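You operate a simulated robot arm through the tools that you are given. There is no shell and no other tool.

You run a simulated robot arm. Do the job below in one go: nothing can be reset, and whatever is moved stays where it is left.

TASK
Heat the sweetcorn on the small ring, then tip it into the serving dish.
Fine: heat till the cream pan steams; gas off before you lift it by its handle; its juice goes too; the dish stands on the cold large ring; the pan goes back on its ring.

Only the result counts: the job must be done as asked and must still hold three seconds after the hand-in. Knocking over, shifting, dropping, spilling or breaking anything else fails it.

THE ROBOT
A 6-joint arm with a two-finger parallel gripper, fixed in place. Base frame: the origin is at the foot of the arm, x ahead of it, y to its left, z up. Lengths are in mm, angles in rad, forces in N, time in s.
With the tool pointing down near the work surface it reaches from about 360 to 760 mm from the base axis. Its first joint turns from -1.152 to 1.152 rad. Payload 2.45 kg.
The tool frame sits at the grasp point between the pads (the TCP): z along the fingers, y along the line on which they close. The tips reach 24 mm beyond it. The gripper opens to 68 mm. The fingers are 17 mm wide and 10 mm thick; the gripper's body (40 by 70 mm) begins 41 mm behind the TCP.
Orientation is told as [roll, pitch, yaw] about the base's x, y, z axes, in that order, counted from this pose: with the fingers straight down and closing along the base's y, the tool's x points along the base's -x, its y along +y and its z along -z.

THE INTERFACE
- The arm moves only by the tool send_rows. Its arguments are lists of equal length, an entry for each row: "gripper": the finger opening in mm, from 0 to 68; "delta_pos": the shift along the tool's x, y, z in units of 20 mm (1.0 is 20 mm), a list of three; "turn": the turn, a rotation vector about the tool's x, y, z in units of 4 degrees (1.0 is 4 degrees), a list of three. In form: {"gripper": [gripper, ...], "delta_pos": [[tx, ty, tz], ...], "turn": [[wx, wy, wz], ...]}. A call has 1 to 20 rows; each row shifts and turns the commanded pose from where the row before left it, along the tool's axes as they then stand. A call with a number of a shift or a turn outside -1 to 1 is refused whole. A row lasts 0.2 s, in which the tool goes at most 50 mm and 0.15 rad; a call with a longer step from one row to the next is refused whole, and so is a gripper value outside its range. A pose out of reach is approached as far as the arm can. The call stops where the force on the tool passes 40 N (or 10 N more than at its start, if that is more) or the arm is blocked; 0.2 s more then pass. The fingers move at their own pace (about 108 mm/s each) and stop on an object; they squeeze with about 23 N. The grip force told is the motor's: it shows also when the fingers shut on nothing. Time passes only in rows, and 0.2 s behind the last, so rows that do not move let the fingers close. It gives the time, the measured TCP pose, the force on the tool (base axes), the opening and the grip force at its end, in the units of the frame above (readings bear some noise), with the torque about the TCP (base axes, N m) and any sound that the robot's microphone picked up, and new pictures: "views" is both (left out), scene, wrist or none.
- Cameras (640 x 400 px; columns grow to the right, rows downward): "scene" is fixed at [188.3, 441.7, 1474.6]; the picture's right is [-0.49, -0.87, 0.00], its down [-0.45, 0.25, -0.86] and it looks along [0.75, -0.42, -0.51] (base axes); focal length 233 px, centre (320, 200). "wrist" rides on the gripper at [84, 11, -75] in the tool frame; the picture's right is [-0.13, 0.99, 0.00], its down [-0.60, -0.08, -0.79] and it looks along [-0.79, -0.10, 0.61] (tool axes); focal length 251 px, centre (320, 200). There is no depth. A picture from a camera that has moved, and an enlarged one, comes with that camera's place and axes in the base frame and with its lens. The place of the scene camera against the robot may be out by one fixed shift of up to 12 mm in any direction.
- close_up(camera, box): a new picture of the part [left, top, right, bottom] of that camera's present view, enlarged. It takes no simulated time.
- finish_job(): hands the job in; it is judged then, once.

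Nothing tells you positions but the pictures and the camera data. Unless the task says otherwise, let go and move clear before handing in.

The tools are called after "Emit:" as name(argument=value, ...) on one line, values as JSON. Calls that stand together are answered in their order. send_rows: Moves the arm, as the interface text tells. Its arguments: {"type":"object","properties":{"gripper":{"type":"array","items":{"type":"number"}},"delta_pos":{"type":"array","items":{"type":"array","items":{"type":"number"}}},"turn":{"type":"array","items":{"type":"array","items":{"type":"number"}}},"views":{"type":"string","enum":["both","scene","wrist","none"]}},"required":["gripper","delta_pos","turn"]} The other tools are called the same way: close_up (camera, box) takes an enlarged picture of a part of a camera's view; finish_job () hands the job in.

At the start:

```text
time_s: 0.0
tcp_pos: [497.1, -76.8, 1337.9]
ee_rot: [0.0, -0.001, -0.002]
force: [-0.1, 1.3, 0.2]
moment: [-0.04, 0.01, -0.02]
width: 68.1
grasp_force: 0.0
```

scene: 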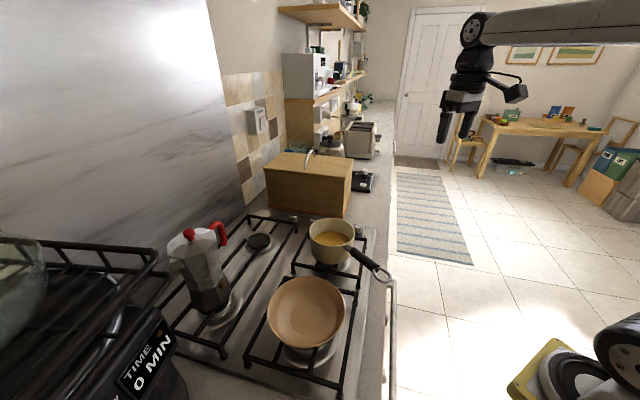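
wrist: 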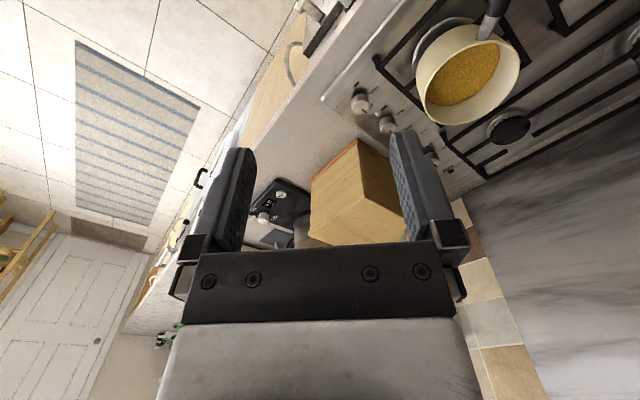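

I see a hob with a cream pan holding corn, a tan dish on the ring nearest the camera, a moka pot, and knobs on the hob's right side. I'll take enlarged views before moving.

Emit:
close_up(camera="scene", box=[220, 190, 420, 315])

Emit:
close_up(camera="scene", box=[140, 200, 400, 400])

Emit:
close_up(camera="wrist", box=[320, 0, 640, 200])

```text
3.20 times, centred on (320, 252) of scene
camera zoom: at [188.3, 441.7, 1474.6], right [-0.49, -0.87, 0.0], down [-0.45, 0.25, -0.86], along [0.75, -0.42, -0.51], focal length 747 px, centre (320, 32)
```

zoom: 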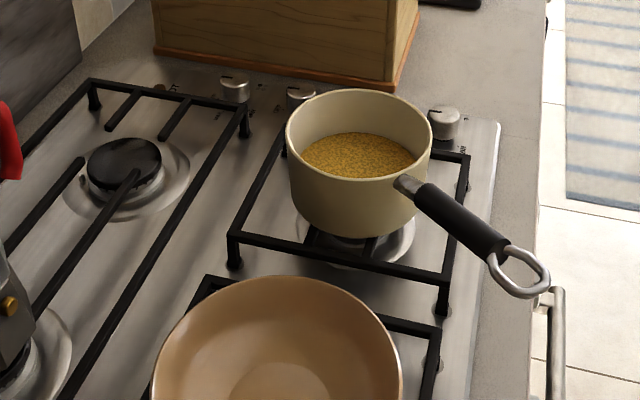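

```text
2.00 times, centred on (270, 300) of scene
camera zoom: at [188.3, 441.7, 1474.6], right [-0.49, -0.87, 0.0], down [-0.45, 0.25, -0.86], along [0.75, -0.42, -0.51], focal length 467 px, centre (420, 0)
```

zoom: 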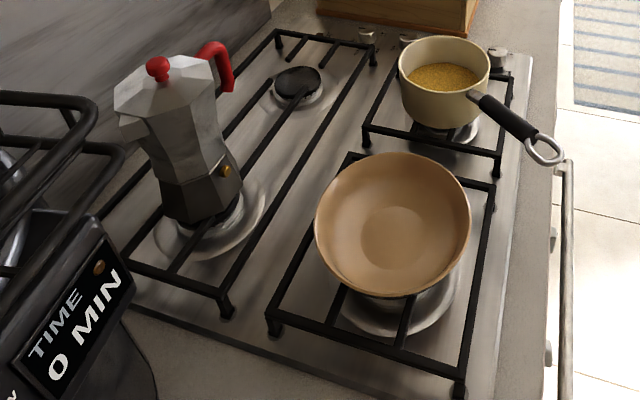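

```text
2.00 times, centred on (480, 100) of wrist
camera zoom: at [411.3, -65.3, 1413.5], right [0.13, 0.99, 0.0], down [0.6, -0.08, 0.79], along [0.79, -0.1, -0.61], focal length 503 px, centre (0, 400)
```

zoom: 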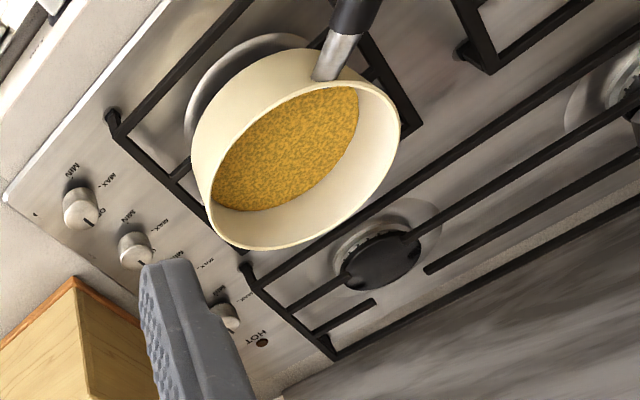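

Triangulating from both cameras, I put the pan at about (644, 149) with its rim near z 1005. The four knobs run in a line from (719, -18) to (895, 165) at about z 930, and the hob is turned about 45° to my base. I'll move high above the knobs to read their labels.

Emit:
send_rows(gripper=[68, 68, 68, 68, 68, 68, 68, 68, 68, 68, 68, 68], delta_pos=[[-0.95, 0.66, 0.546], [-0.95, 0.66, 0.546], [-0.95, 0.66, 0.546], [-0.95, 0.66, 0.546], [-0.95, 0.66, 0.546], [-0.95, 0.66, 0.546], [-0.95, 0.66, 0.546], [-0.95, 0.66, 0.546], [-0.95, 0.66, 0.546], [-0.95, 0.66, 0.546], [-0.95, 0.66, 0.546], [-0.95, 0.66, 0.546]], turn=[[0, 0, 0], [0, 0, 0], [0, 0, 0], [0, 0, 0], [0, 0, 0], [0, 0, 0], [0, 0, 0], [0, 0, 0], [0, 0, 0], [0, 0, 0], [0, 0, 0], [0, 0, 0]])

```text
time_s: 2.6
tcp_pos: [724.8, 80.6, 1206.9]
ee_rot: [-0.003, -0.001, 0.0]
force: [0.1, -1.2, -0.1]
moment: [0.02, -0.01, 0.04]
width: 68.1
grasp_force: 0.0
camera wrist: at [639.2, 92.6, 1283.0], right [0.13, 0.99, 0.0], down [0.6, -0.08, 0.79], along [0.79, -0.1, -0.61], focal length 251 px, centre (320, 200)
```

scene: 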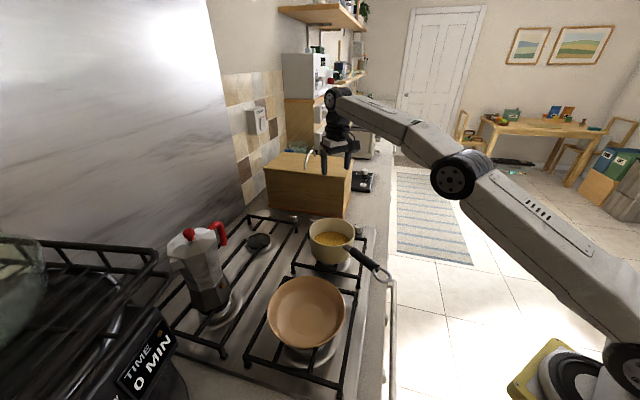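
wrist: 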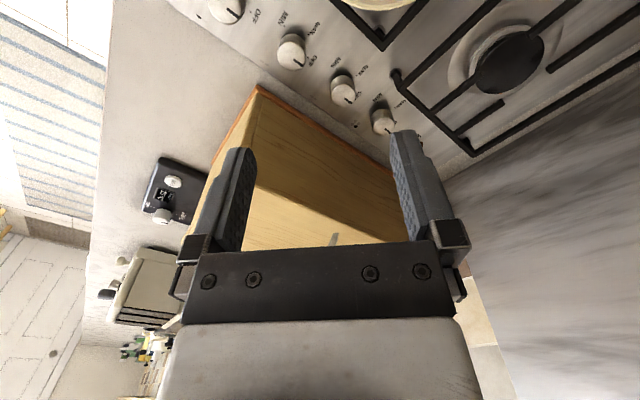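

Emit:
close_up(camera="wrist", box=[190, 0, 430, 150])

Emit:
close_up(camera="wrist", box=[190, 0, 318, 80])

Emit:
close_up(camera="wrist", box=[310, 60, 438, 140])

```text
2.67 times, centred on (310, 75) of wrist
camera zoom: at [639.2, 92.6, 1283.0], right [0.13, 0.99, 0.0], down [0.6, -0.08, 0.79], along [0.79, -0.1, -0.61], focal length 670 px, centre (347, 533)
```

zoom: 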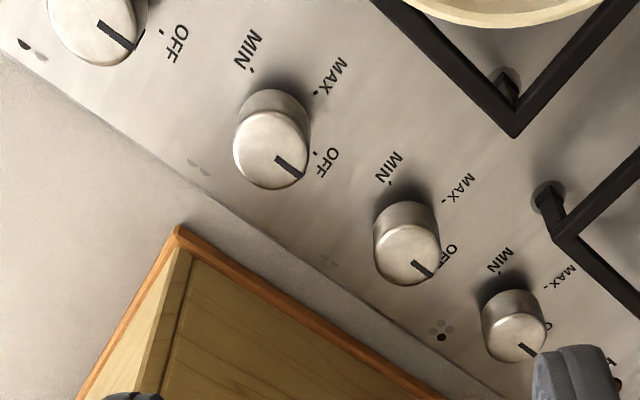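

```text
5.00 times, centred on (254, 40) of wrist
camera zoom: at [639.2, 92.6, 1283.0], right [0.13, 0.99, 0.0], down [0.6, -0.08, 0.79], along [0.79, -0.1, -0.61], focal length 1257 px, centre (650, 1000)
```

zoom: 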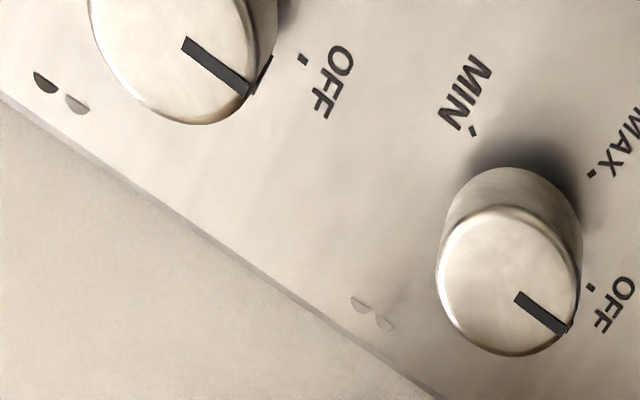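

```text
5.00 times, centred on (374, 100) of wrist
camera zoom: at [639.2, 92.6, 1283.0], right [0.13, 0.99, 0.0], down [0.6, -0.08, 0.79], along [0.79, -0.1, -0.61], focal length 1257 px, centre (50, 700)
```

zoom: 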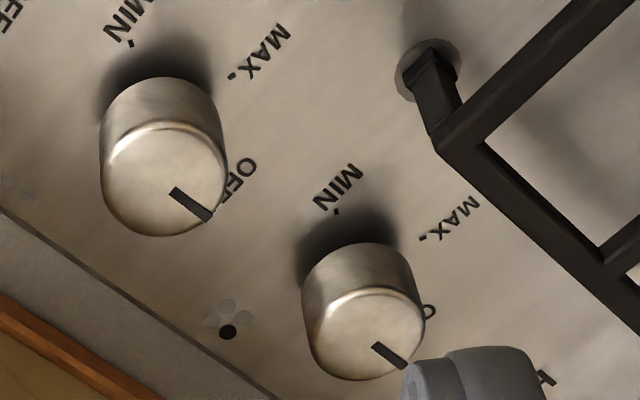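

Each knob has a four-dot ring icon and all four are at OFF, but most of the icons are too faint to read from here. I'll go closer to the front knob's icon.

Emit:
send_rows(gripper=[68, 68, 68, 68, 68, 68, 68], delta_pos=[[0.08, -0.88, 0.786], [0.08, -0.88, 0.786], [0.08, -0.88, 0.786], [0.08, -0.88, 0.786], [0.08, -0.88, 0.786], [0.08, -0.88, 0.786], [0.08, -0.88, 0.786]], turn=[[0, 0, 0], [0, 0, 0], [0, 0, 0], [0, 0, 0], [0, 0, 0], [0, 0, 0], [0, 0, 0]], views="wrist")

Emit:
close_up(camera="wrist", box=[200, 0, 440, 150])

```text
time_s: 4.2
tcp_pos: [716.1, -41.8, 1097.0]
ee_rot: [0.002, -0.001, 0.001]
force: [0.4, -0.6, -0.4]
moment: [0.03, 0.01, 0.0]
width: 68.1
grasp_force: 0.0
camera wrist: at [629.1, -30.5, 1172.5], right [0.13, 0.99, 0.0], down [0.6, -0.08, 0.79], along [0.79, -0.1, -0.61], focal length 251 px, centre (320, 200)
```

wrist: 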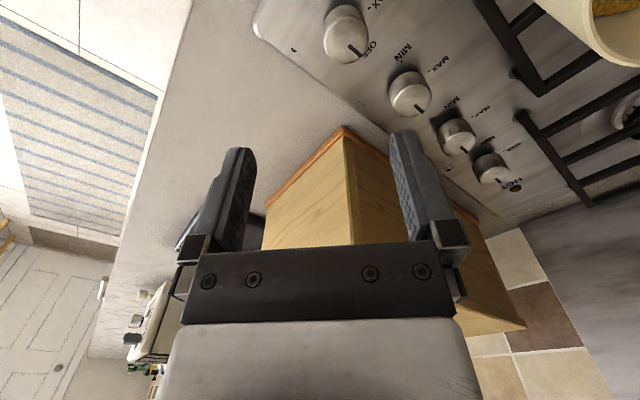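

```text
2.67 times, centred on (320, 75) of wrist
camera zoom: at [629.1, -30.5, 1172.5], right [0.13, 0.99, 0.0], down [0.6, -0.08, 0.79], along [0.79, -0.1, -0.61], focal length 670 px, centre (320, 533)
```

zoom: 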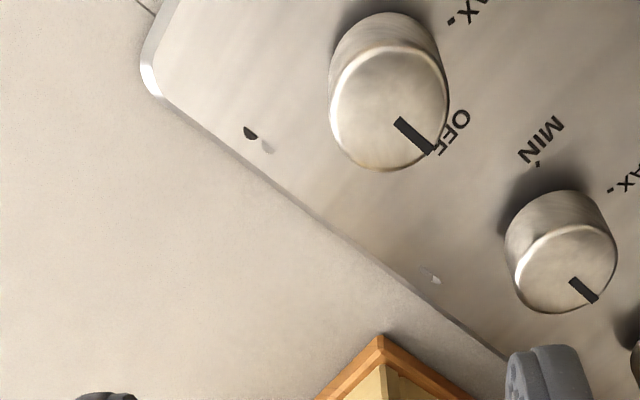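

Emit:
close_up(camera="wrist", box=[280, 35, 320, 60])

Emit:
close_up(camera="wrist", box=[340, 85, 388, 115])

Emit:
close_up(camera="wrist", box=[400, 60, 560, 200])

```text
16.00 times, centred on (300, 48) of wrist
camera zoom: at [629.1, -30.5, 1172.5], right [0.13, 0.99, 0.0], down [0.6, -0.08, 0.79], along [0.79, -0.1, -0.61], focal length 4023 px, centre (640, 2640)
```

zoom: 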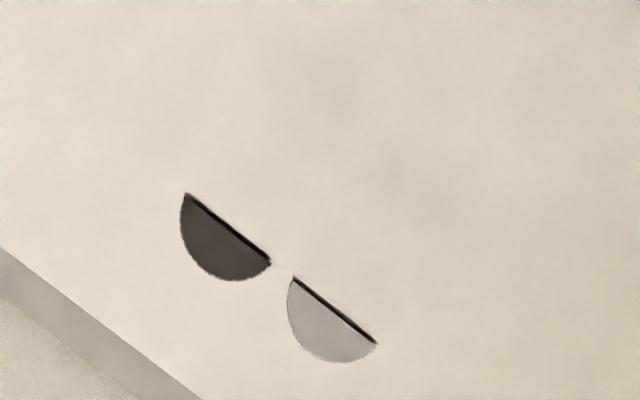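

```text
13.33 times, centred on (364, 100) of wrist
camera zoom: at [629.1, -30.5, 1172.5], right [0.13, 0.99, 0.0], down [0.6, -0.08, 0.79], along [0.79, -0.1, -0.61], focal length 3352 px, centre (-267, 1533)
```

zoom: 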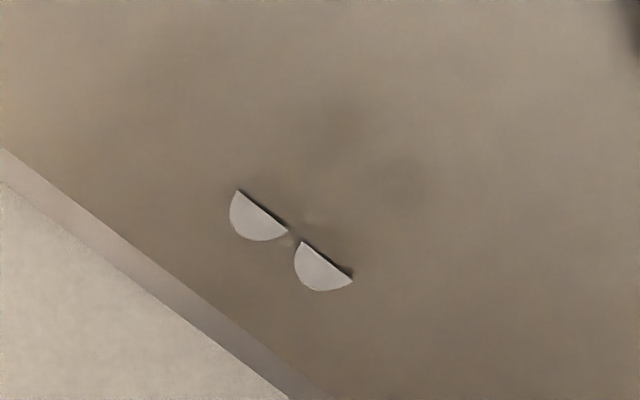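

```text
2.86 times, centred on (480, 130) of wrist
camera zoom: at [629.1, -30.5, 1172.5], right [0.13, 0.99, 0.0], down [0.6, -0.08, 0.79], along [0.79, -0.1, -0.61], focal length 718 px, centre (-137, 400)
```

zoom: 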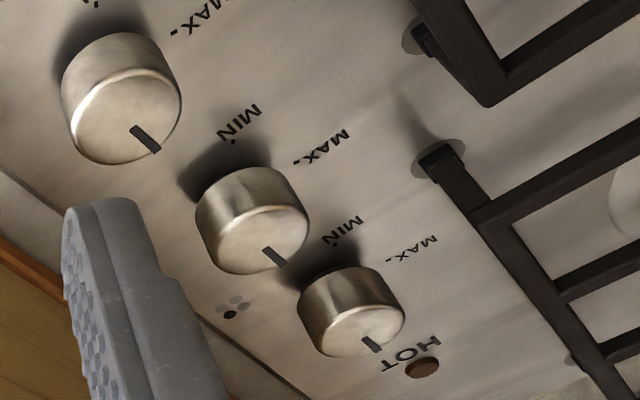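

The icons read so that the front knob (filled front-right dot) controls the pan's ring, and the rearmost knob controls the back-right ring. I'll back off slightly to measure the front knob's centre and its OFF, MAX and MIN ticks.

Emit:
send_rows(gripper=[68, 68, 68, 68], delta_pos=[[0.75, 0.15, -0.16], [0.75, 0.15, -0.16], [0.75, 0.15, -0.16], [0.75, 0.15, -0.16]], turn=[[0, 0, 0], [0, 0, 0], [0, 0, 0], [0, 0, 0]], views="wrist")

Emit:
close_up(camera="wrist", box=[260, 50, 420, 150])

Emit:
close_up(camera="wrist", box=[400, 0, 640, 150])

```text
time_s: 5.2
tcp_pos: [653.5, -30.1, 1109.6]
ee_rot: [0.0, 0.001, 0.0]
force: [0.4, -0.1, -0.4]
moment: [-0.02, 0.04, 0.0]
width: 68.0
grasp_force: 0.1
camera wrist: at [568.3, -18.3, 1185.3], right [0.13, 0.99, 0.0], down [0.6, -0.08, 0.79], along [0.79, -0.1, -0.61], focal length 251 px, centre (320, 200)
```

wrist: 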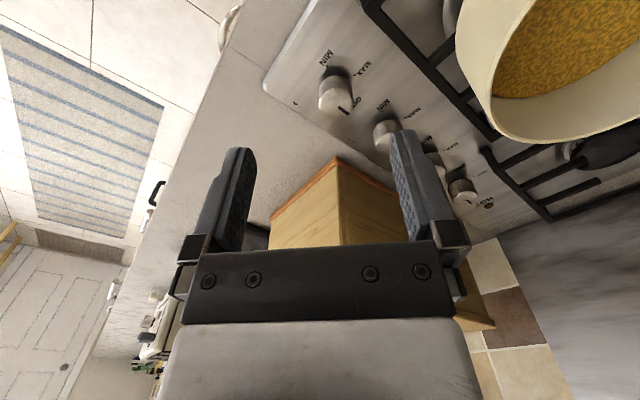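

```text
4.00 times, centred on (340, 100) of wrist
camera zoom: at [568.3, -18.3, 1185.3], right [0.13, 0.99, 0.0], down [0.6, -0.08, 0.79], along [0.79, -0.1, -0.61], focal length 1006 px, centre (240, 600)
```

zoom: 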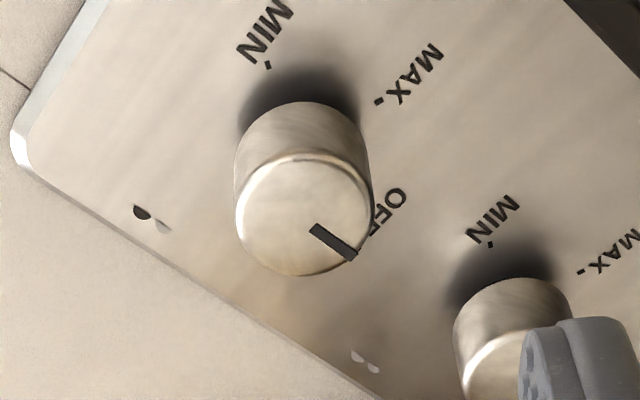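

```text
2.67 times, centred on (520, 75) of wrist
camera zoom: at [568.3, -18.3, 1185.3], right [0.13, 0.99, 0.0], down [0.6, -0.08, 0.79], along [0.79, -0.1, -0.61], focal length 670 px, centre (-213, 533)
```

zoom: 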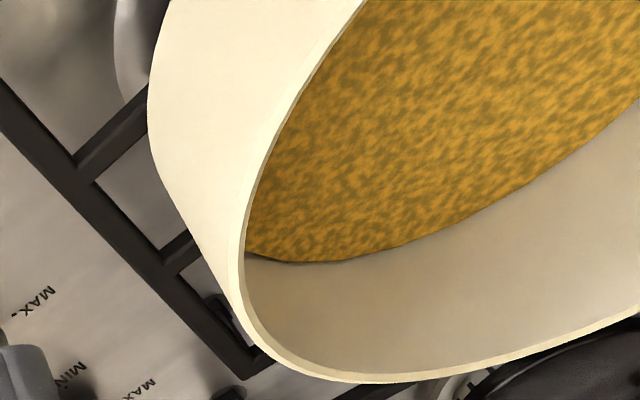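

The front knob is centred at about (717.5, -19.7) with its top near z 945. OFF is at 45°, MAX at 120° and MIN at 195°, so MAX is 75° counterclockwise from OFF. I'll go down to just above the knob.

Emit:
send_rows(gripper=[68, 68, 68, 68, 68, 68, 68, 68, 68], delta_pos=[[-0.8, 0.13, 0.5], [-0.8, 0.13, 0.5], [-0.8, 0.13, 0.5], [-0.8, 0.13, 0.5], [0, 0, 0.96], [0, 0, 0.96], [0, 0, 0.96], [0, 0, 0.96], [0, 0, 0.8]], turn=[[0, 0, 0], [0, 0, 0], [0, 0, 0], [0, 0, 0], [0, 0, 0], [0, 0, 0], [0, 0, 0], [0, 0, 0], [0, 0, 0]])

Emit:
close_up(camera="scene", box=[280, 160, 440, 260])

```text
time_s: 7.2
tcp_pos: [718.6, -19.2, 976.5]
ee_rot: [-0.002, 0.001, 0.002]
force: [-0.6, 0.3, -0.3]
moment: [0.02, -0.01, -0.02]
width: 67.9
grasp_force: 0.0
camera wrist: at [632.7, -8.3, 1052.2], right [0.13, 0.99, 0.0], down [0.6, -0.08, 0.79], along [0.79, -0.1, -0.61], focal length 251 px, centre (320, 200)
```

scene: 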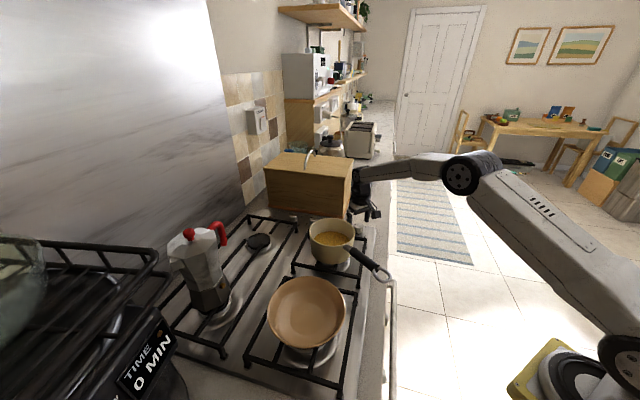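
wrist: 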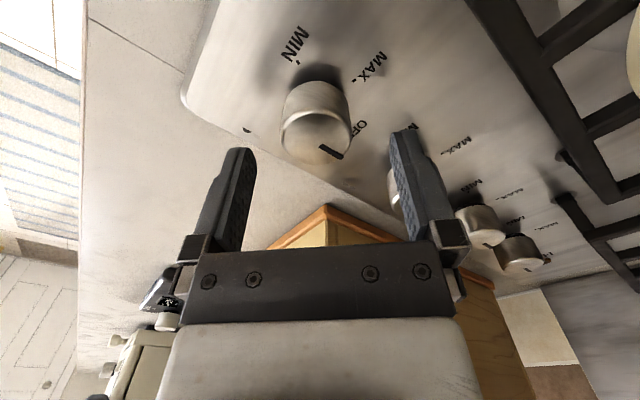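

```text
4.00 times, centred on (360, 210) of scene
camera zoom: at [188.3, 441.7, 1474.6], right [-0.49, -0.87, 0.0], down [-0.45, 0.25, -0.86], along [0.75, -0.42, -0.51], focal length 933 px, centre (160, 160)
```

zoom: 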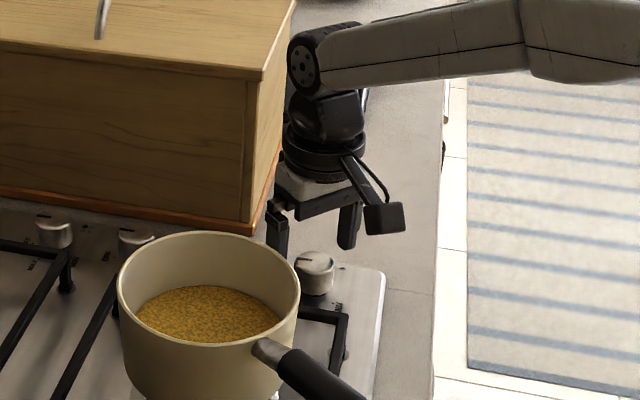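

The fingers straddle the front knob and are centred on it. I'll go down 25 mm and close.

Emit:
send_rows(gripper=[68, 68, 68, 30, 30, 30], delta_pos=[[0.02, -0.03, 0.6], [0.02, -0.03, 0.65], [0, 0, 0], [0, 0, 0], [0, 0, 0], [0, 0, 0]], turn=[[0, 0, 0], [0, 0, 0], [0, 0, 0], [0, 0, 0], [0, 0, 0], [0, 0, 0]], views="wrist")

```text
time_s: 8.6
tcp_pos: [716.4, -21.6, 952.1]
ee_rot: [-0.002, -0.002, 0.0]
force: [0.5, -6.4, -1.2]
moment: [0.36, -0.08, 0.05]
width: 35.2
grasp_force: 44.8
camera wrist: at [631.5, -9.7, 1027.9], right [0.13, 0.99, 0.0], down [0.6, -0.08, 0.79], along [0.79, -0.1, -0.61], focal length 251 px, centre (320, 200)
```

wrist: 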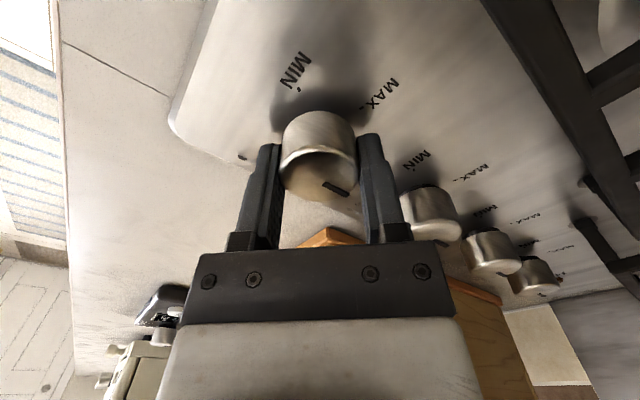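

The knob is gripped. I'll turn it counterclockwise from above, starting with 20° to check it follows.

Emit:
send_rows(gripper=[30, 30, 30, 30, 30, 30], delta_pos=[[0, -0.05, 0], [0, 0, 0], [0, 0, 0], [0, 0, 0], [0, 0, 0], [0, 0, 0]], turn=[[0, 0, -1], [0, 0, -1], [0, 0, -1], [0, 0, -1], [0, 0, -1], [0, 0, 0]], views="wrist")

```text
time_s: 10.0
tcp_pos: [716.8, -20.4, 950.9]
ee_rot: [0.0, -0.003, 0.352]
force: [-0.2, 13.9, -3.5]
moment: [0.3, -0.05, -0.74]
width: 34.9
grasp_force: 45.1
camera wrist: at [633.0, -38.4, 1028.2], right [-0.22, 0.98, 0.0], down [0.59, 0.13, 0.79], along [0.77, 0.17, -0.61], focal length 251 px, centre (320, 200)
```

wrist: 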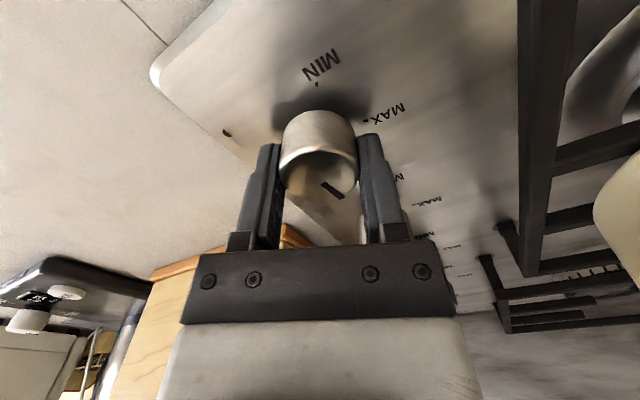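

Emit:
close_up(camera="wrist", box=[240, 50, 480, 200])

```text
2.67 times, centred on (360, 125) of wrist
camera zoom: at [633.0, -38.4, 1028.2], right [-0.22, 0.98, 0.0], down [0.59, 0.13, 0.79], along [0.77, 0.17, -0.61], focal length 670 px, centre (213, 400)
```

zoom: 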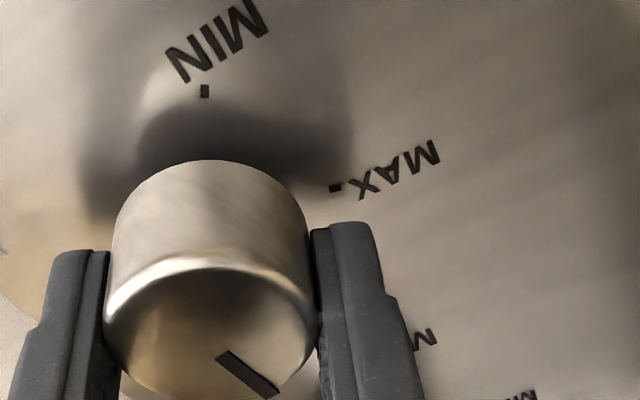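

The fingers turned but the pointer still reads OFF, so the knob slipped. It's probably a push-and-turn gas knob, so I'll turn the tool back and press down while gripping to see if it sinks.

Emit:
send_rows(gripper=[68, 68, 68, 68, 68, 68, 68, 30, 30, 30, 30], delta_pos=[[0, 0, 0], [0, 0, 0], [0, 0, 0], [0, 0, 0], [0, 0, 0], [0, 0, 0], [0, 0, 0], [0, 0, 0], [0, 0, 0], [0, 0, 0], [0, 0, 0]], turn=[[0, 0, 0], [0, 0, 0], [0, 0, 1], [0, 0, 1], [0, 0, 1], [0, 0, 1], [0, 0, 1], [0, 0, 0], [0, 0, 0], [0, 0, 0], [0, 0, 0]], views="none")

Emit:
send_rows(gripper=[30, 30, 30, 30], delta_pos=[[0, 0, 0.1], [0, 0, 0.1], [0, 0, 0.1], [0, 0, 0]], turn=[[0, 0, 0], [0, 0, 0], [0, 0, 0], [0, 0, 0]], views="wrist")

```text
time_s: 12.4
tcp_pos: [717.3, -22.9, 952.1]
ee_rot: [-0.001, -0.002, -0.001]
force: [-0.5, 2.7, 0.0]
moment: [0.55, 0.1, -0.01]
width: 34.9
grasp_force: 44.9
```

```text
time_s: 13.4
tcp_pos: [717.4, -21.2, 947.9]
ee_rot: [0.001, -0.002, 0.0]
force: [-11.1, 6.5, 21.8]
moment: [0.57, 1.19, -0.02]
width: 35.0
grasp_force: 44.8
camera wrist: at [631.7, -9.9, 1024.1], right [0.13, 0.99, 0.0], down [0.6, -0.08, 0.8], along [0.79, -0.1, -0.61], focal length 251 px, centre (320, 200)
```

wrist: 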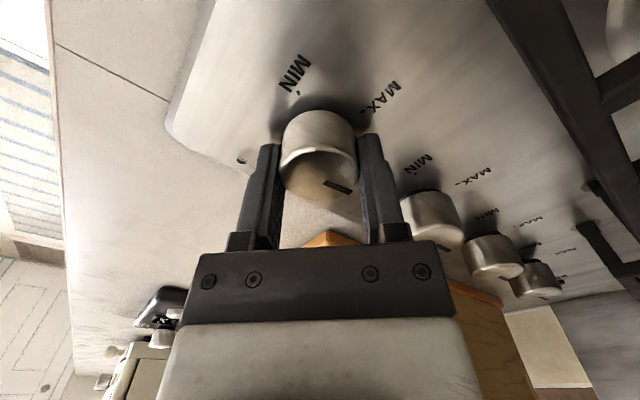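

The tool went down about 4 mm against 22 N of resistance, so the knob seems pressed. Now I'll turn while holding it down.

Emit:
send_rows(gripper=[30, 30, 30, 30, 30, 30], delta_pos=[[0, 0, 0], [0, 0, 0], [0, 0, 0], [0, 0, 0], [0, 0, 0], [0, 0, 0]], turn=[[0, 0, -1], [0, 0, -1], [0, 0, -1], [0, 0, -1], [0, 0, -1], [0, 0, 0]], views="wrist")

Emit:
close_up(camera="wrist", box=[240, 50, 480, 200])

```text
time_s: 14.8
tcp_pos: [717.3, -20.5, 947.4]
ee_rot: [-0.002, -0.004, 0.351]
force: [-17.6, 17.9, 28.4]
moment: [0.25, 0.23, -0.08]
width: 35.0
grasp_force: 45.1
camera wrist: at [632.9, -38.3, 1023.9], right [-0.22, 0.98, 0.0], down [0.59, 0.13, 0.79], along [0.78, 0.17, -0.61], focal length 251 px, centre (320, 200)
```

wrist: 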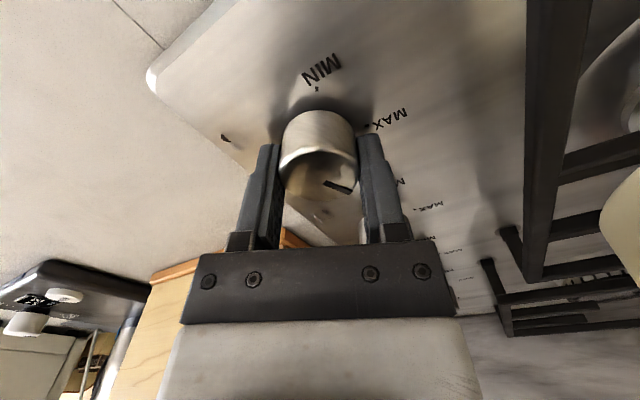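

```text
2.67 times, centred on (360, 125) of wrist
camera zoom: at [632.9, -38.3, 1023.9], right [-0.22, 0.98, 0.0], down [0.59, 0.13, 0.79], along [0.78, 0.17, -0.61], focal length 670 px, centre (213, 400)
```

zoom: 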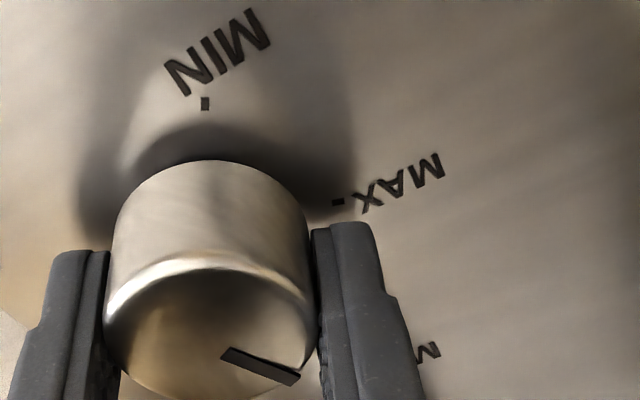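

The knob now turns with the fingers and stays engaged while pressed. I'll ease the press and sideways force, and go on to MAX.

Emit:
send_rows(gripper=[30, 30, 30, 30, 30, 30, 30, 30, 30, 30, 30, 30, 30, 30, 30, 30], delta_pos=[[0.03, 0.07, -0.08], [0, 0, 0], [0, 0, 0], [0, 0, 0], [0, 0, 0], [0, 0, 0], [0, 0, 0], [0, 0, 0], [0, 0, 0], [0, 0, 0], [0, 0, 0], [0, 0, 0], [0, 0, 0], [0, 0, 0], [0, 0, 0], [0, 0, 0]], turn=[[0, 0, -1], [0, 0, -1], [0, 0, -1], [0, 0, -1], [0, 0, -1], [0, 0, -1], [0, 0, -1], [0, 0, -1], [0, 0, -1], [0, 0, -1], [0, 0, -1], [0, 0, -1], [0, 0, -1], [0, 0, -0.75], [0, 0, 0], [0, 0, 0]])

Emit:
close_up(camera="wrist", box=[240, 50, 480, 200])

Emit:
close_up(camera="scene", box=[260, 190, 420, 290])

```text
time_s: 18.2
tcp_pos: [714.7, -17.9, 948.6]
ee_rot: [0.002, 0.0, 1.309]
force: [-19.3, 20.9, 20.4]
moment: [0.31, 0.25, -0.07]
width: 34.7
grasp_force: 44.6
camera wrist: at [681.3, -96.7, 1023.9], right [-0.92, 0.38, 0.0], down [0.23, 0.56, 0.79], along [0.3, 0.73, -0.61], focal length 251 px, centre (320, 200)
```

scene: 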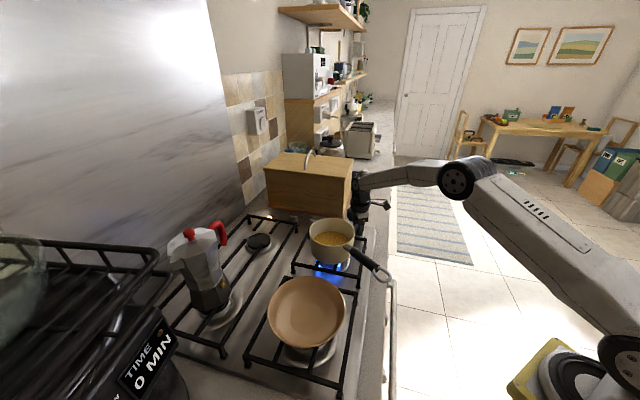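
wrist: 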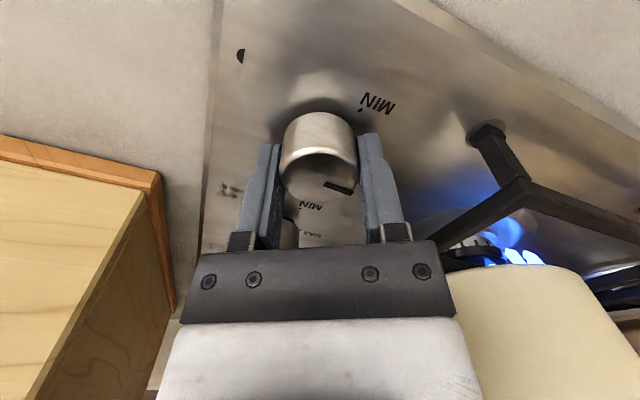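

```text
2.67 times, centred on (360, 125) of wrist
camera zoom: at [681.3, -96.7, 1023.9], right [-0.92, 0.38, 0.0], down [0.23, 0.56, 0.79], along [0.3, 0.73, -0.61], focal length 670 px, centre (213, 400)
```

zoom: 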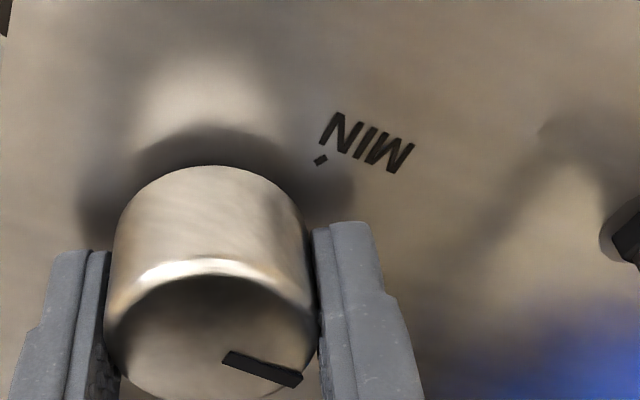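

```text
4.00 times, centred on (340, 240) of scene
camera zoom: at [187.3, 442.2, 1474.6], right [-0.49, -0.87, 0.0], down [-0.45, 0.25, -0.86], along [0.75, -0.42, -0.51], focal length 933 px, centre (240, 40)
```

zoom: 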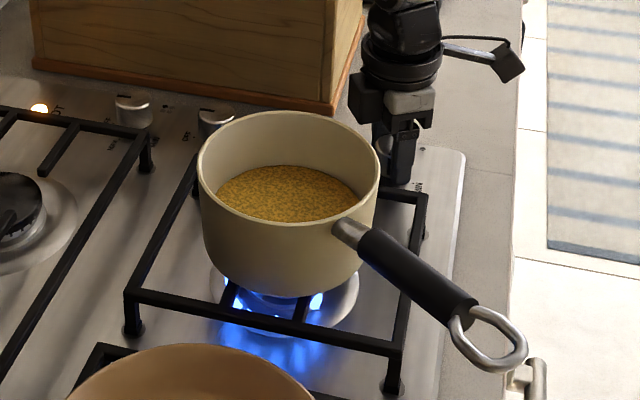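

The burner is lit with a blue flame under the pan, and the HOT lamp is on. I'll hold the knob pressed a moment longer, then ease off and let go, keeping the fingers around the knob so I can turn it off quickly.

Emit:
send_rows(gripper=[30, 30, 30, 30, 30, 30, 30, 30, 30, 30, 30, 30, 30, 68, 68, 68], delta_pos=[[0, 0, 0], [0, 0, 0], [0, 0, 0], [0, 0, 0], [0, 0, 0], [0, 0, 0], [0, 0, 0], [0, 0, 0], [0, 0, 0], [0, 0, 0], [0, 0, -0.1], [0, 0, -0.1], [0, 0, 0], [0, 0, 0], [0, 0, 0], [0, 0, 0]], turn=[[0, 0, 0], [0, 0, 0], [0, 0, 0], [0, 0, 0], [0, 0, 0], [0, 0, 0], [0, 0, 0], [0, 0, 0], [0, 0, 0], [0, 0, 0], [0, 0, 0], [0, 0, 0], [0, 0, 0], [0, 0, 0], [0, 0, 0], [0, 0, 0]])

Emit:
close_up(camera="scene", box=[260, 190, 420, 290])

Emit:
close_up(camera="wrist", box=[240, 50, 480, 200])

```text
time_s: 21.6
tcp_pos: [716.9, -20.5, 951.8]
ee_rot: [-0.002, 0.0, 1.309]
force: [0.0, 0.1, 0.3]
moment: [0.02, 0.02, 0.0]
width: 68.0
grasp_force: 0.0
camera wrist: at [682.4, -98.7, 1028.1], right [-0.92, 0.38, 0.0], down [0.23, 0.56, 0.79], along [0.3, 0.73, -0.61], focal length 251 px, centre (320, 200)
```

scene: 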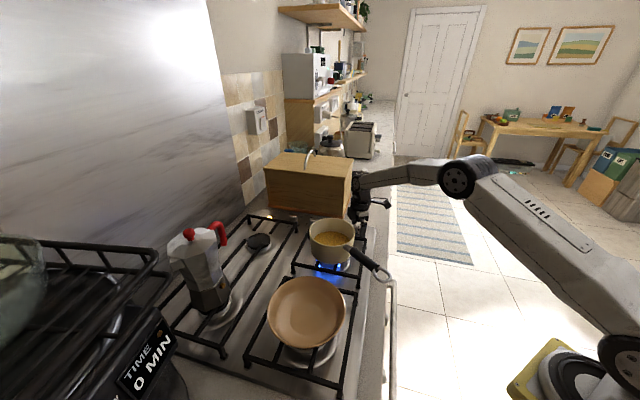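
wrist: 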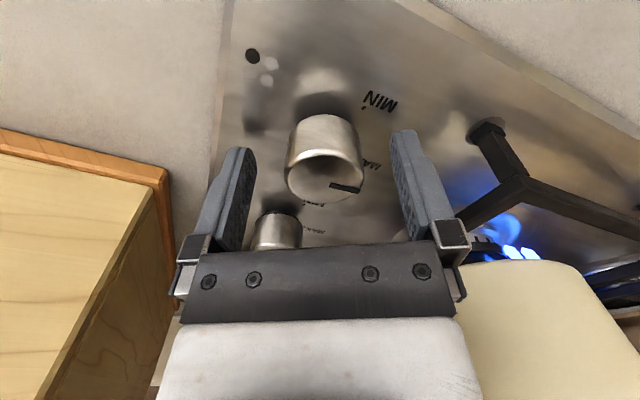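

```text
4.00 times, centred on (340, 240) of scene
camera zoom: at [188.3, 441.6, 1474.6], right [-0.49, -0.87, 0.0], down [-0.45, 0.25, -0.86], along [0.75, -0.42, -0.51], focal length 933 px, centre (240, 40)
```

zoom: 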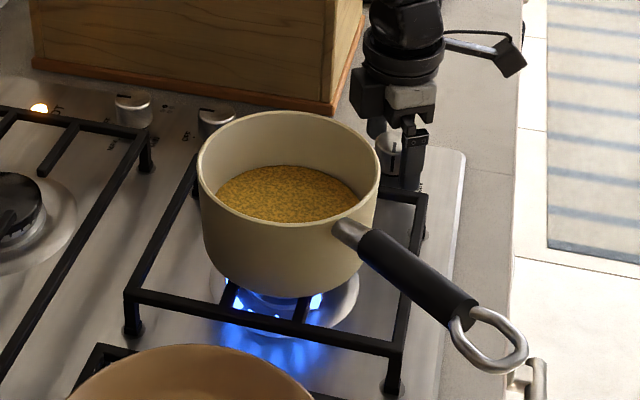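

```text
2.67 times, centred on (360, 125) of wrist
camera zoom: at [682.4, -98.7, 1028.1], right [-0.92, 0.38, 0.0], down [0.23, 0.56, 0.79], along [0.3, 0.73, -0.61], focal length 670 px, centre (213, 400)
```

zoom: 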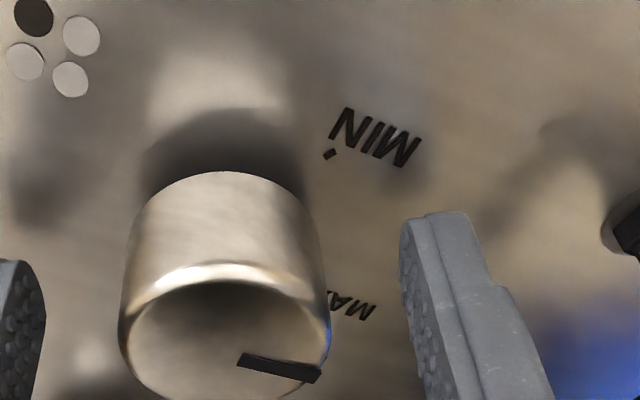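

The flame holds and the knob points at MAX. Now I'll wait and watch for steam.

Emit:
send_rows(gripper=[68, 68, 68, 68, 68, 68, 68, 68, 68, 68, 68, 68, 68, 68, 68, 68, 68, 68, 68, 68], delta_pos=[[0, 0, 0], [0, 0, 0], [0, 0, 0], [0, 0, 0], [0, 0, 0], [0, 0, 0], [0, 0, 0], [0, 0, 0], [0, 0, 0], [0, 0, 0], [0, 0, 0], [0, 0, 0], [0, 0, 0], [0, 0, 0], [0, 0, 0], [0, 0, 0], [0, 0, 0], [0, 0, 0], [0, 0, 0], [0, 0, 0]], turn=[[0, 0, 0], [0, 0, 0], [0, 0, 0], [0, 0, 0], [0, 0, 0], [0, 0, 0], [0, 0, 0], [0, 0, 0], [0, 0, 0], [0, 0, 0], [0, 0, 0], [0, 0, 0], [0, 0, 0], [0, 0, 0], [0, 0, 0], [0, 0, 0], [0, 0, 0], [0, 0, 0], [0, 0, 0], [0, 0, 0]], views="none")

Emit:
close_up(camera="scene", box=[260, 170, 420, 290])

```text
time_s: 25.8
tcp_pos: [715.4, -20.8, 952.7]
ee_rot: [-0.002, 0.0, 1.309]
force: [-0.1, -0.3, -0.1]
moment: [0.01, -0.03, -0.03]
width: 68.0
grasp_force: 0.1
```

```text
3.33 times, centred on (340, 230) of scene
camera zoom: at [188.3, 441.7, 1474.6], right [-0.49, -0.87, 0.0], down [-0.45, 0.25, -0.86], along [0.75, -0.42, -0.51], focal length 778 px, centre (253, 100)
```

zoom: 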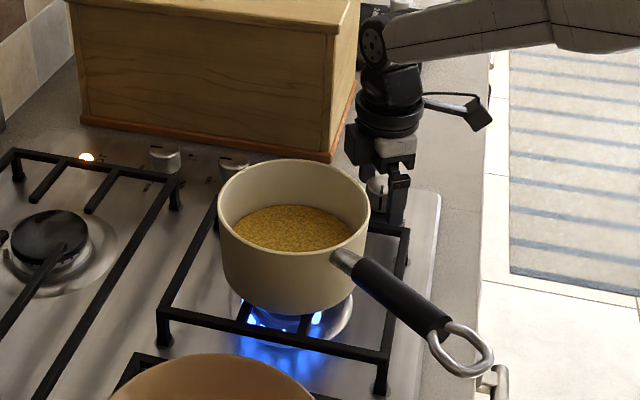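

No steam yet, so I'll keep waiting.

Emit:
send_rows(gripper=[68, 68, 68, 68, 68, 68, 68, 68, 68, 68, 68, 68, 68, 68, 68, 68, 68, 68, 68, 68], delta_pos=[[0, 0, 0], [0, 0, 0], [0, 0, 0], [0, 0, 0], [0, 0, 0], [0, 0, 0], [0, 0, 0], [0, 0, 0], [0, 0, 0], [0, 0, 0], [0, 0, 0], [0, 0, 0], [0, 0, 0], [0, 0, 0], [0, 0, 0], [0, 0, 0], [0, 0, 0], [0, 0, 0], [0, 0, 0], [0, 0, 0]], turn=[[0, 0, 0], [0, 0, 0], [0, 0, 0], [0, 0, 0], [0, 0, 0], [0, 0, 0], [0, 0, 0], [0, 0, 0], [0, 0, 0], [0, 0, 0], [0, 0, 0], [0, 0, 0], [0, 0, 0], [0, 0, 0], [0, 0, 0], [0, 0, 0], [0, 0, 0], [0, 0, 0], [0, 0, 0], [0, 0, 0]], views="none")

Emit:
close_up(camera="scene", box=[260, 170, 420, 290])

```text
time_s: 30.0
tcp_pos: [716.3, -21.1, 951.6]
ee_rot: [-0.002, -0.001, 1.31]
force: [-0.4, -0.6, -0.2]
moment: [0.0, -0.02, -0.03]
width: 67.8
grasp_force: 0.0
```

```text
3.33 times, centred on (340, 230) of scene
camera zoom: at [188.3, 441.7, 1474.6], right [-0.49, -0.87, 0.0], down [-0.45, 0.25, -0.86], along [0.75, -0.42, -0.51], focal length 778 px, centre (253, 100)
```

zoom: 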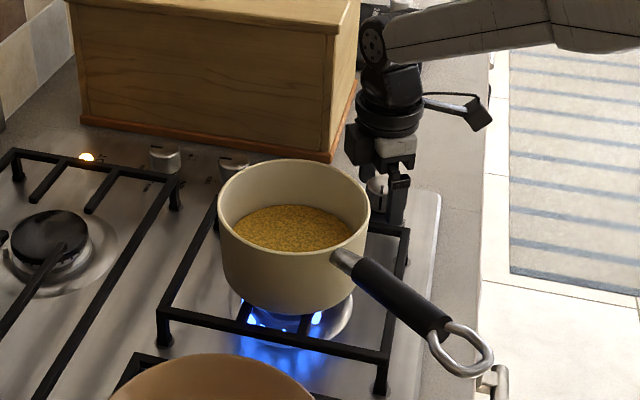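

Still no steam at 30 s. I'll wait on, with a check every 4 s.

Emit:
send_rows(gripper=[68, 68, 68, 68, 68, 68, 68, 68, 68, 68, 68, 68, 68, 68, 68, 68, 68, 68, 68, 68], delta_pos=[[0, 0, 0], [0, 0, 0], [0, 0, 0], [0, 0, 0], [0, 0, 0], [0, 0, 0], [0, 0, 0], [0, 0, 0], [0, 0, 0], [0, 0, 0], [0, 0, 0], [0, 0, 0], [0, 0, 0], [0, 0, 0], [0, 0, 0], [0, 0, 0], [0, 0, 0], [0, 0, 0], [0, 0, 0], [0, 0, 0]], turn=[[0, 0, 0], [0, 0, 0], [0, 0, 0], [0, 0, 0], [0, 0, 0], [0, 0, 0], [0, 0, 0], [0, 0, 0], [0, 0, 0], [0, 0, 0], [0, 0, 0], [0, 0, 0], [0, 0, 0], [0, 0, 0], [0, 0, 0], [0, 0, 0], [0, 0, 0], [0, 0, 0], [0, 0, 0], [0, 0, 0]], views="none")

Emit:
close_up(camera="scene", box=[260, 170, 420, 290])

```text
time_s: 34.2
tcp_pos: [715.9, -20.0, 952.7]
ee_rot: [0.0, 0.0, 1.309]
force: [0.0, 0.9, -0.3]
moment: [-0.03, 0.02, -0.02]
width: 68.1
grasp_force: 0.1
```

```text
3.33 times, centred on (340, 230) of scene
camera zoom: at [188.3, 441.7, 1474.6], right [-0.49, -0.87, 0.0], down [-0.45, 0.25, -0.86], along [0.75, -0.42, -0.51], focal length 778 px, centre (253, 100)
```

zoom: 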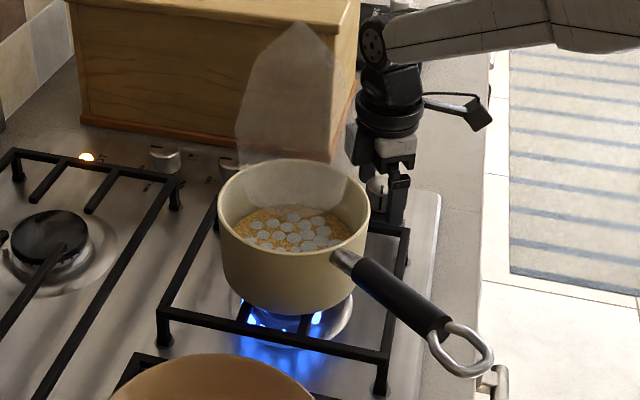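

Steam and bubbles have appeared. I'm gripping the knob and turning it back clockwise to OFF now.

Emit:
send_rows(gripper=[30, 30, 30, 30, 30, 30, 30, 30, 30, 30, 30, 30, 30, 30, 30, 30, 30, 30, 30, 30], delta_pos=[[0, 0, 0], [0, 0, 0], [0, 0, 0], [0, 0, 0], [0, 0, 0], [0, 0, 0], [0, 0, 0], [0, 0, 0], [0, 0, 0], [0, 0, 0], [0, 0, 0], [0, 0, 0], [0, 0, 0], [0, 0, 0], [0, 0, 0], [0, 0, 0], [0, 0, 0], [0, 0, 0], [0, 0, 0], [0, 0, 0]], turn=[[0, 0, 0], [0, 0, 1], [0, 0, 1], [0, 0, 1], [0, 0, 1], [0, 0, 1], [0, 0, 1], [0, 0, 1], [0, 0, 1], [0, 0, 1], [0, 0, 1], [0, 0, 1], [0, 0, 1], [0, 0, 1], [0, 0, 1], [0, 0, 1], [0, 0, 1], [0, 0, 1], [0, 0, 1], [0, 0, 1]])

Emit:
close_up(camera="scene", box=[260, 170, 420, 290])

Emit:
close_up(camera="wrist", box=[240, 50, 480, 200])

```text
time_s: 38.4
tcp_pos: [715.2, -21.1, 950.7]
ee_rot: [-0.003, -0.001, -0.02]
force: [-2.1, -0.2, 0.2]
moment: [0.1, -0.05, -0.02]
width: 34.9
grasp_force: 45.1
camera wrist: at [631.2, -8.2, 1027.6], right [0.15, 0.99, 0.0], down [0.6, -0.09, 0.79], along [0.79, -0.12, -0.61], focal length 251 px, centre (320, 200)
```

scene: 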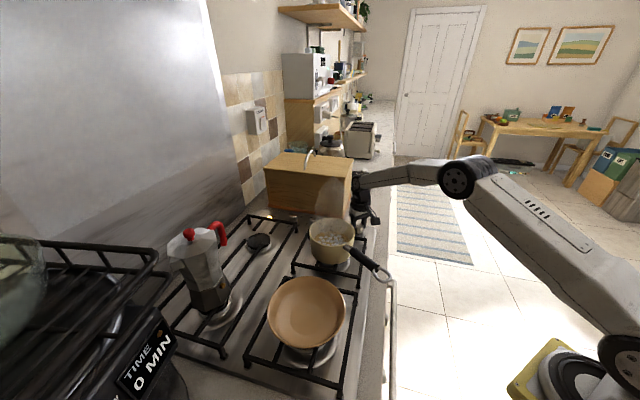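
wrist: 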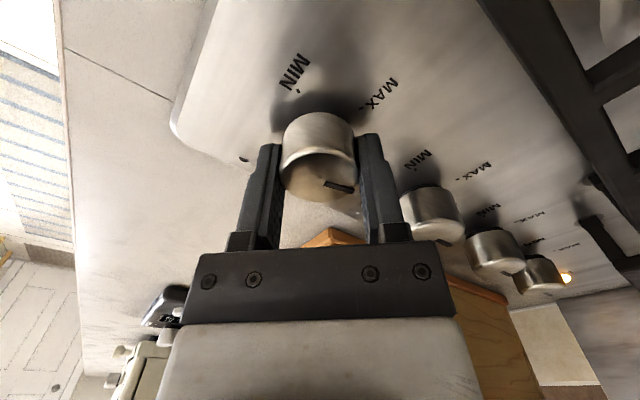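

```text
3.33 times, centred on (340, 230) of scene
camera zoom: at [188.3, 441.6, 1474.7], right [-0.49, -0.87, 0.0], down [-0.45, 0.25, -0.86], along [0.75, -0.42, -0.51], focal length 778 px, centre (253, 100)
```

zoom: 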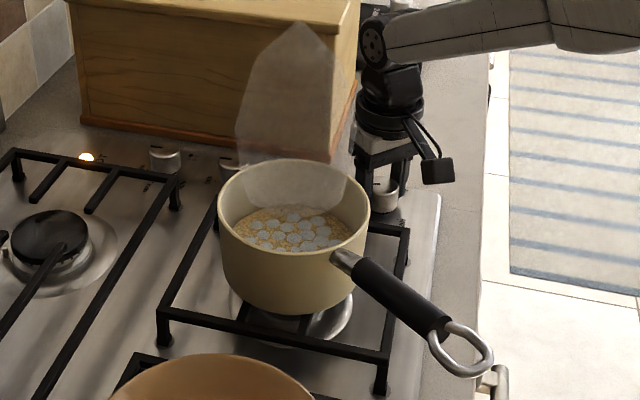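

```text
2.67 times, centred on (360, 125) of wrist
camera zoom: at [631.2, -8.2, 1027.6], right [0.15, 0.99, 0.0], down [0.6, -0.09, 0.79], along [0.79, -0.12, -0.61], focal length 670 px, centre (213, 400)
```

zoom: 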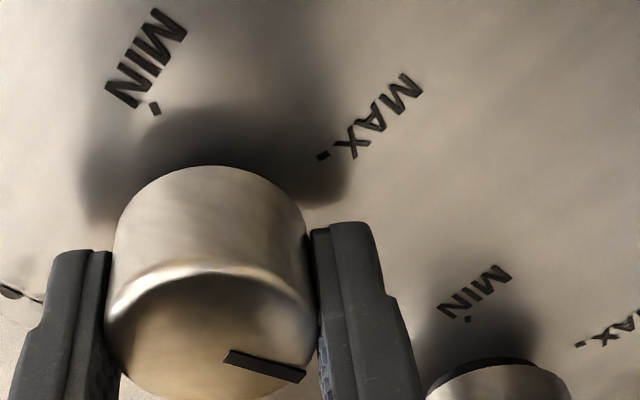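

The flame is out, but the pointer looks a few degrees short of full OFF. I'll turn further clockwise until it meets its stop.

Emit:
send_rows(gripper=[30, 30, 30, 30, 30], delta_pos=[[0, 0, 0], [0, 0, 0], [0, 0, 0], [0, 0, 0], [0, 0, 0]], turn=[[0, 0, 0.7], [0, 0, 0.7], [0, 0, 0.7], [0, 0, 0.5], [0, 0, 0]], views="none")

Emit:
close_up(camera="wrist", box=[240, 50, 480, 200])

```text
time_s: 39.6
tcp_pos: [717.8, -21.7, 951.9]
ee_rot: [-0.002, -0.001, -0.201]
force: [0.4, -9.8, 0.1]
moment: [0.02, 0.43, 0.0]
width: 34.8
grasp_force: 44.6
```

```text
2.67 times, centred on (360, 125) of wrist
camera zoom: at [634.7, 6.3, 1027.5], right [0.32, 0.95, 0.0], down [0.57, -0.2, 0.79], along [0.75, -0.26, -0.61], focal length 670 px, centre (213, 400)
```

zoom: 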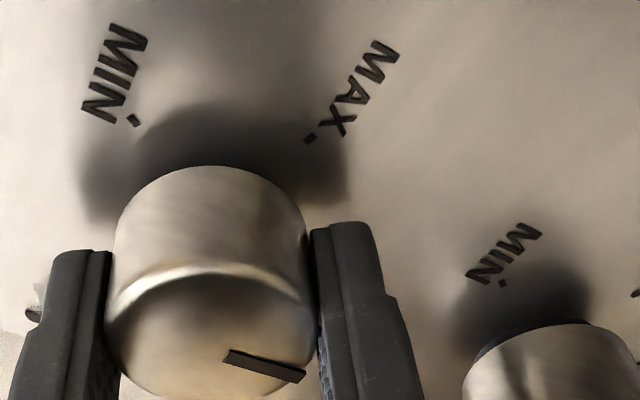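

Emit:
send_rows(gripper=[30, 30, 30, 30], delta_pos=[[0, 0, 0], [0, 0, 0], [0, 0, 0], [0, 0, 0]], turn=[[0, 0, 0.6], [0, 0, 0.6], [0, 0, 0.6], [0, 0, 0]], views="none")

Emit:
close_up(camera="wrist", box=[240, 50, 480, 200])

```text
time_s: 40.6
tcp_pos: [715.9, -22.3, 951.6]
ee_rot: [0.001, -0.002, -0.326]
force: [2.6, -19.7, 0.7]
moment: [0.25, -0.27, 0.78]
width: 35.1
grasp_force: 45.4
```

```text
2.67 times, centred on (360, 125) of wrist
camera zoom: at [639.2, 15.7, 1027.2], right [0.44, 0.9, 0.0], down [0.54, -0.27, 0.8], along [0.71, -0.35, -0.61], focal length 670 px, centre (213, 400)
```

zoom: 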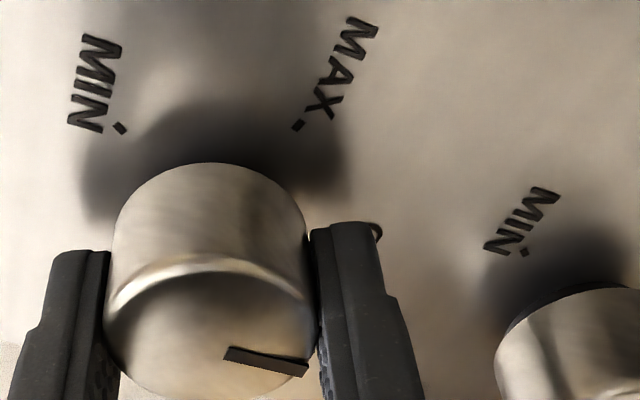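

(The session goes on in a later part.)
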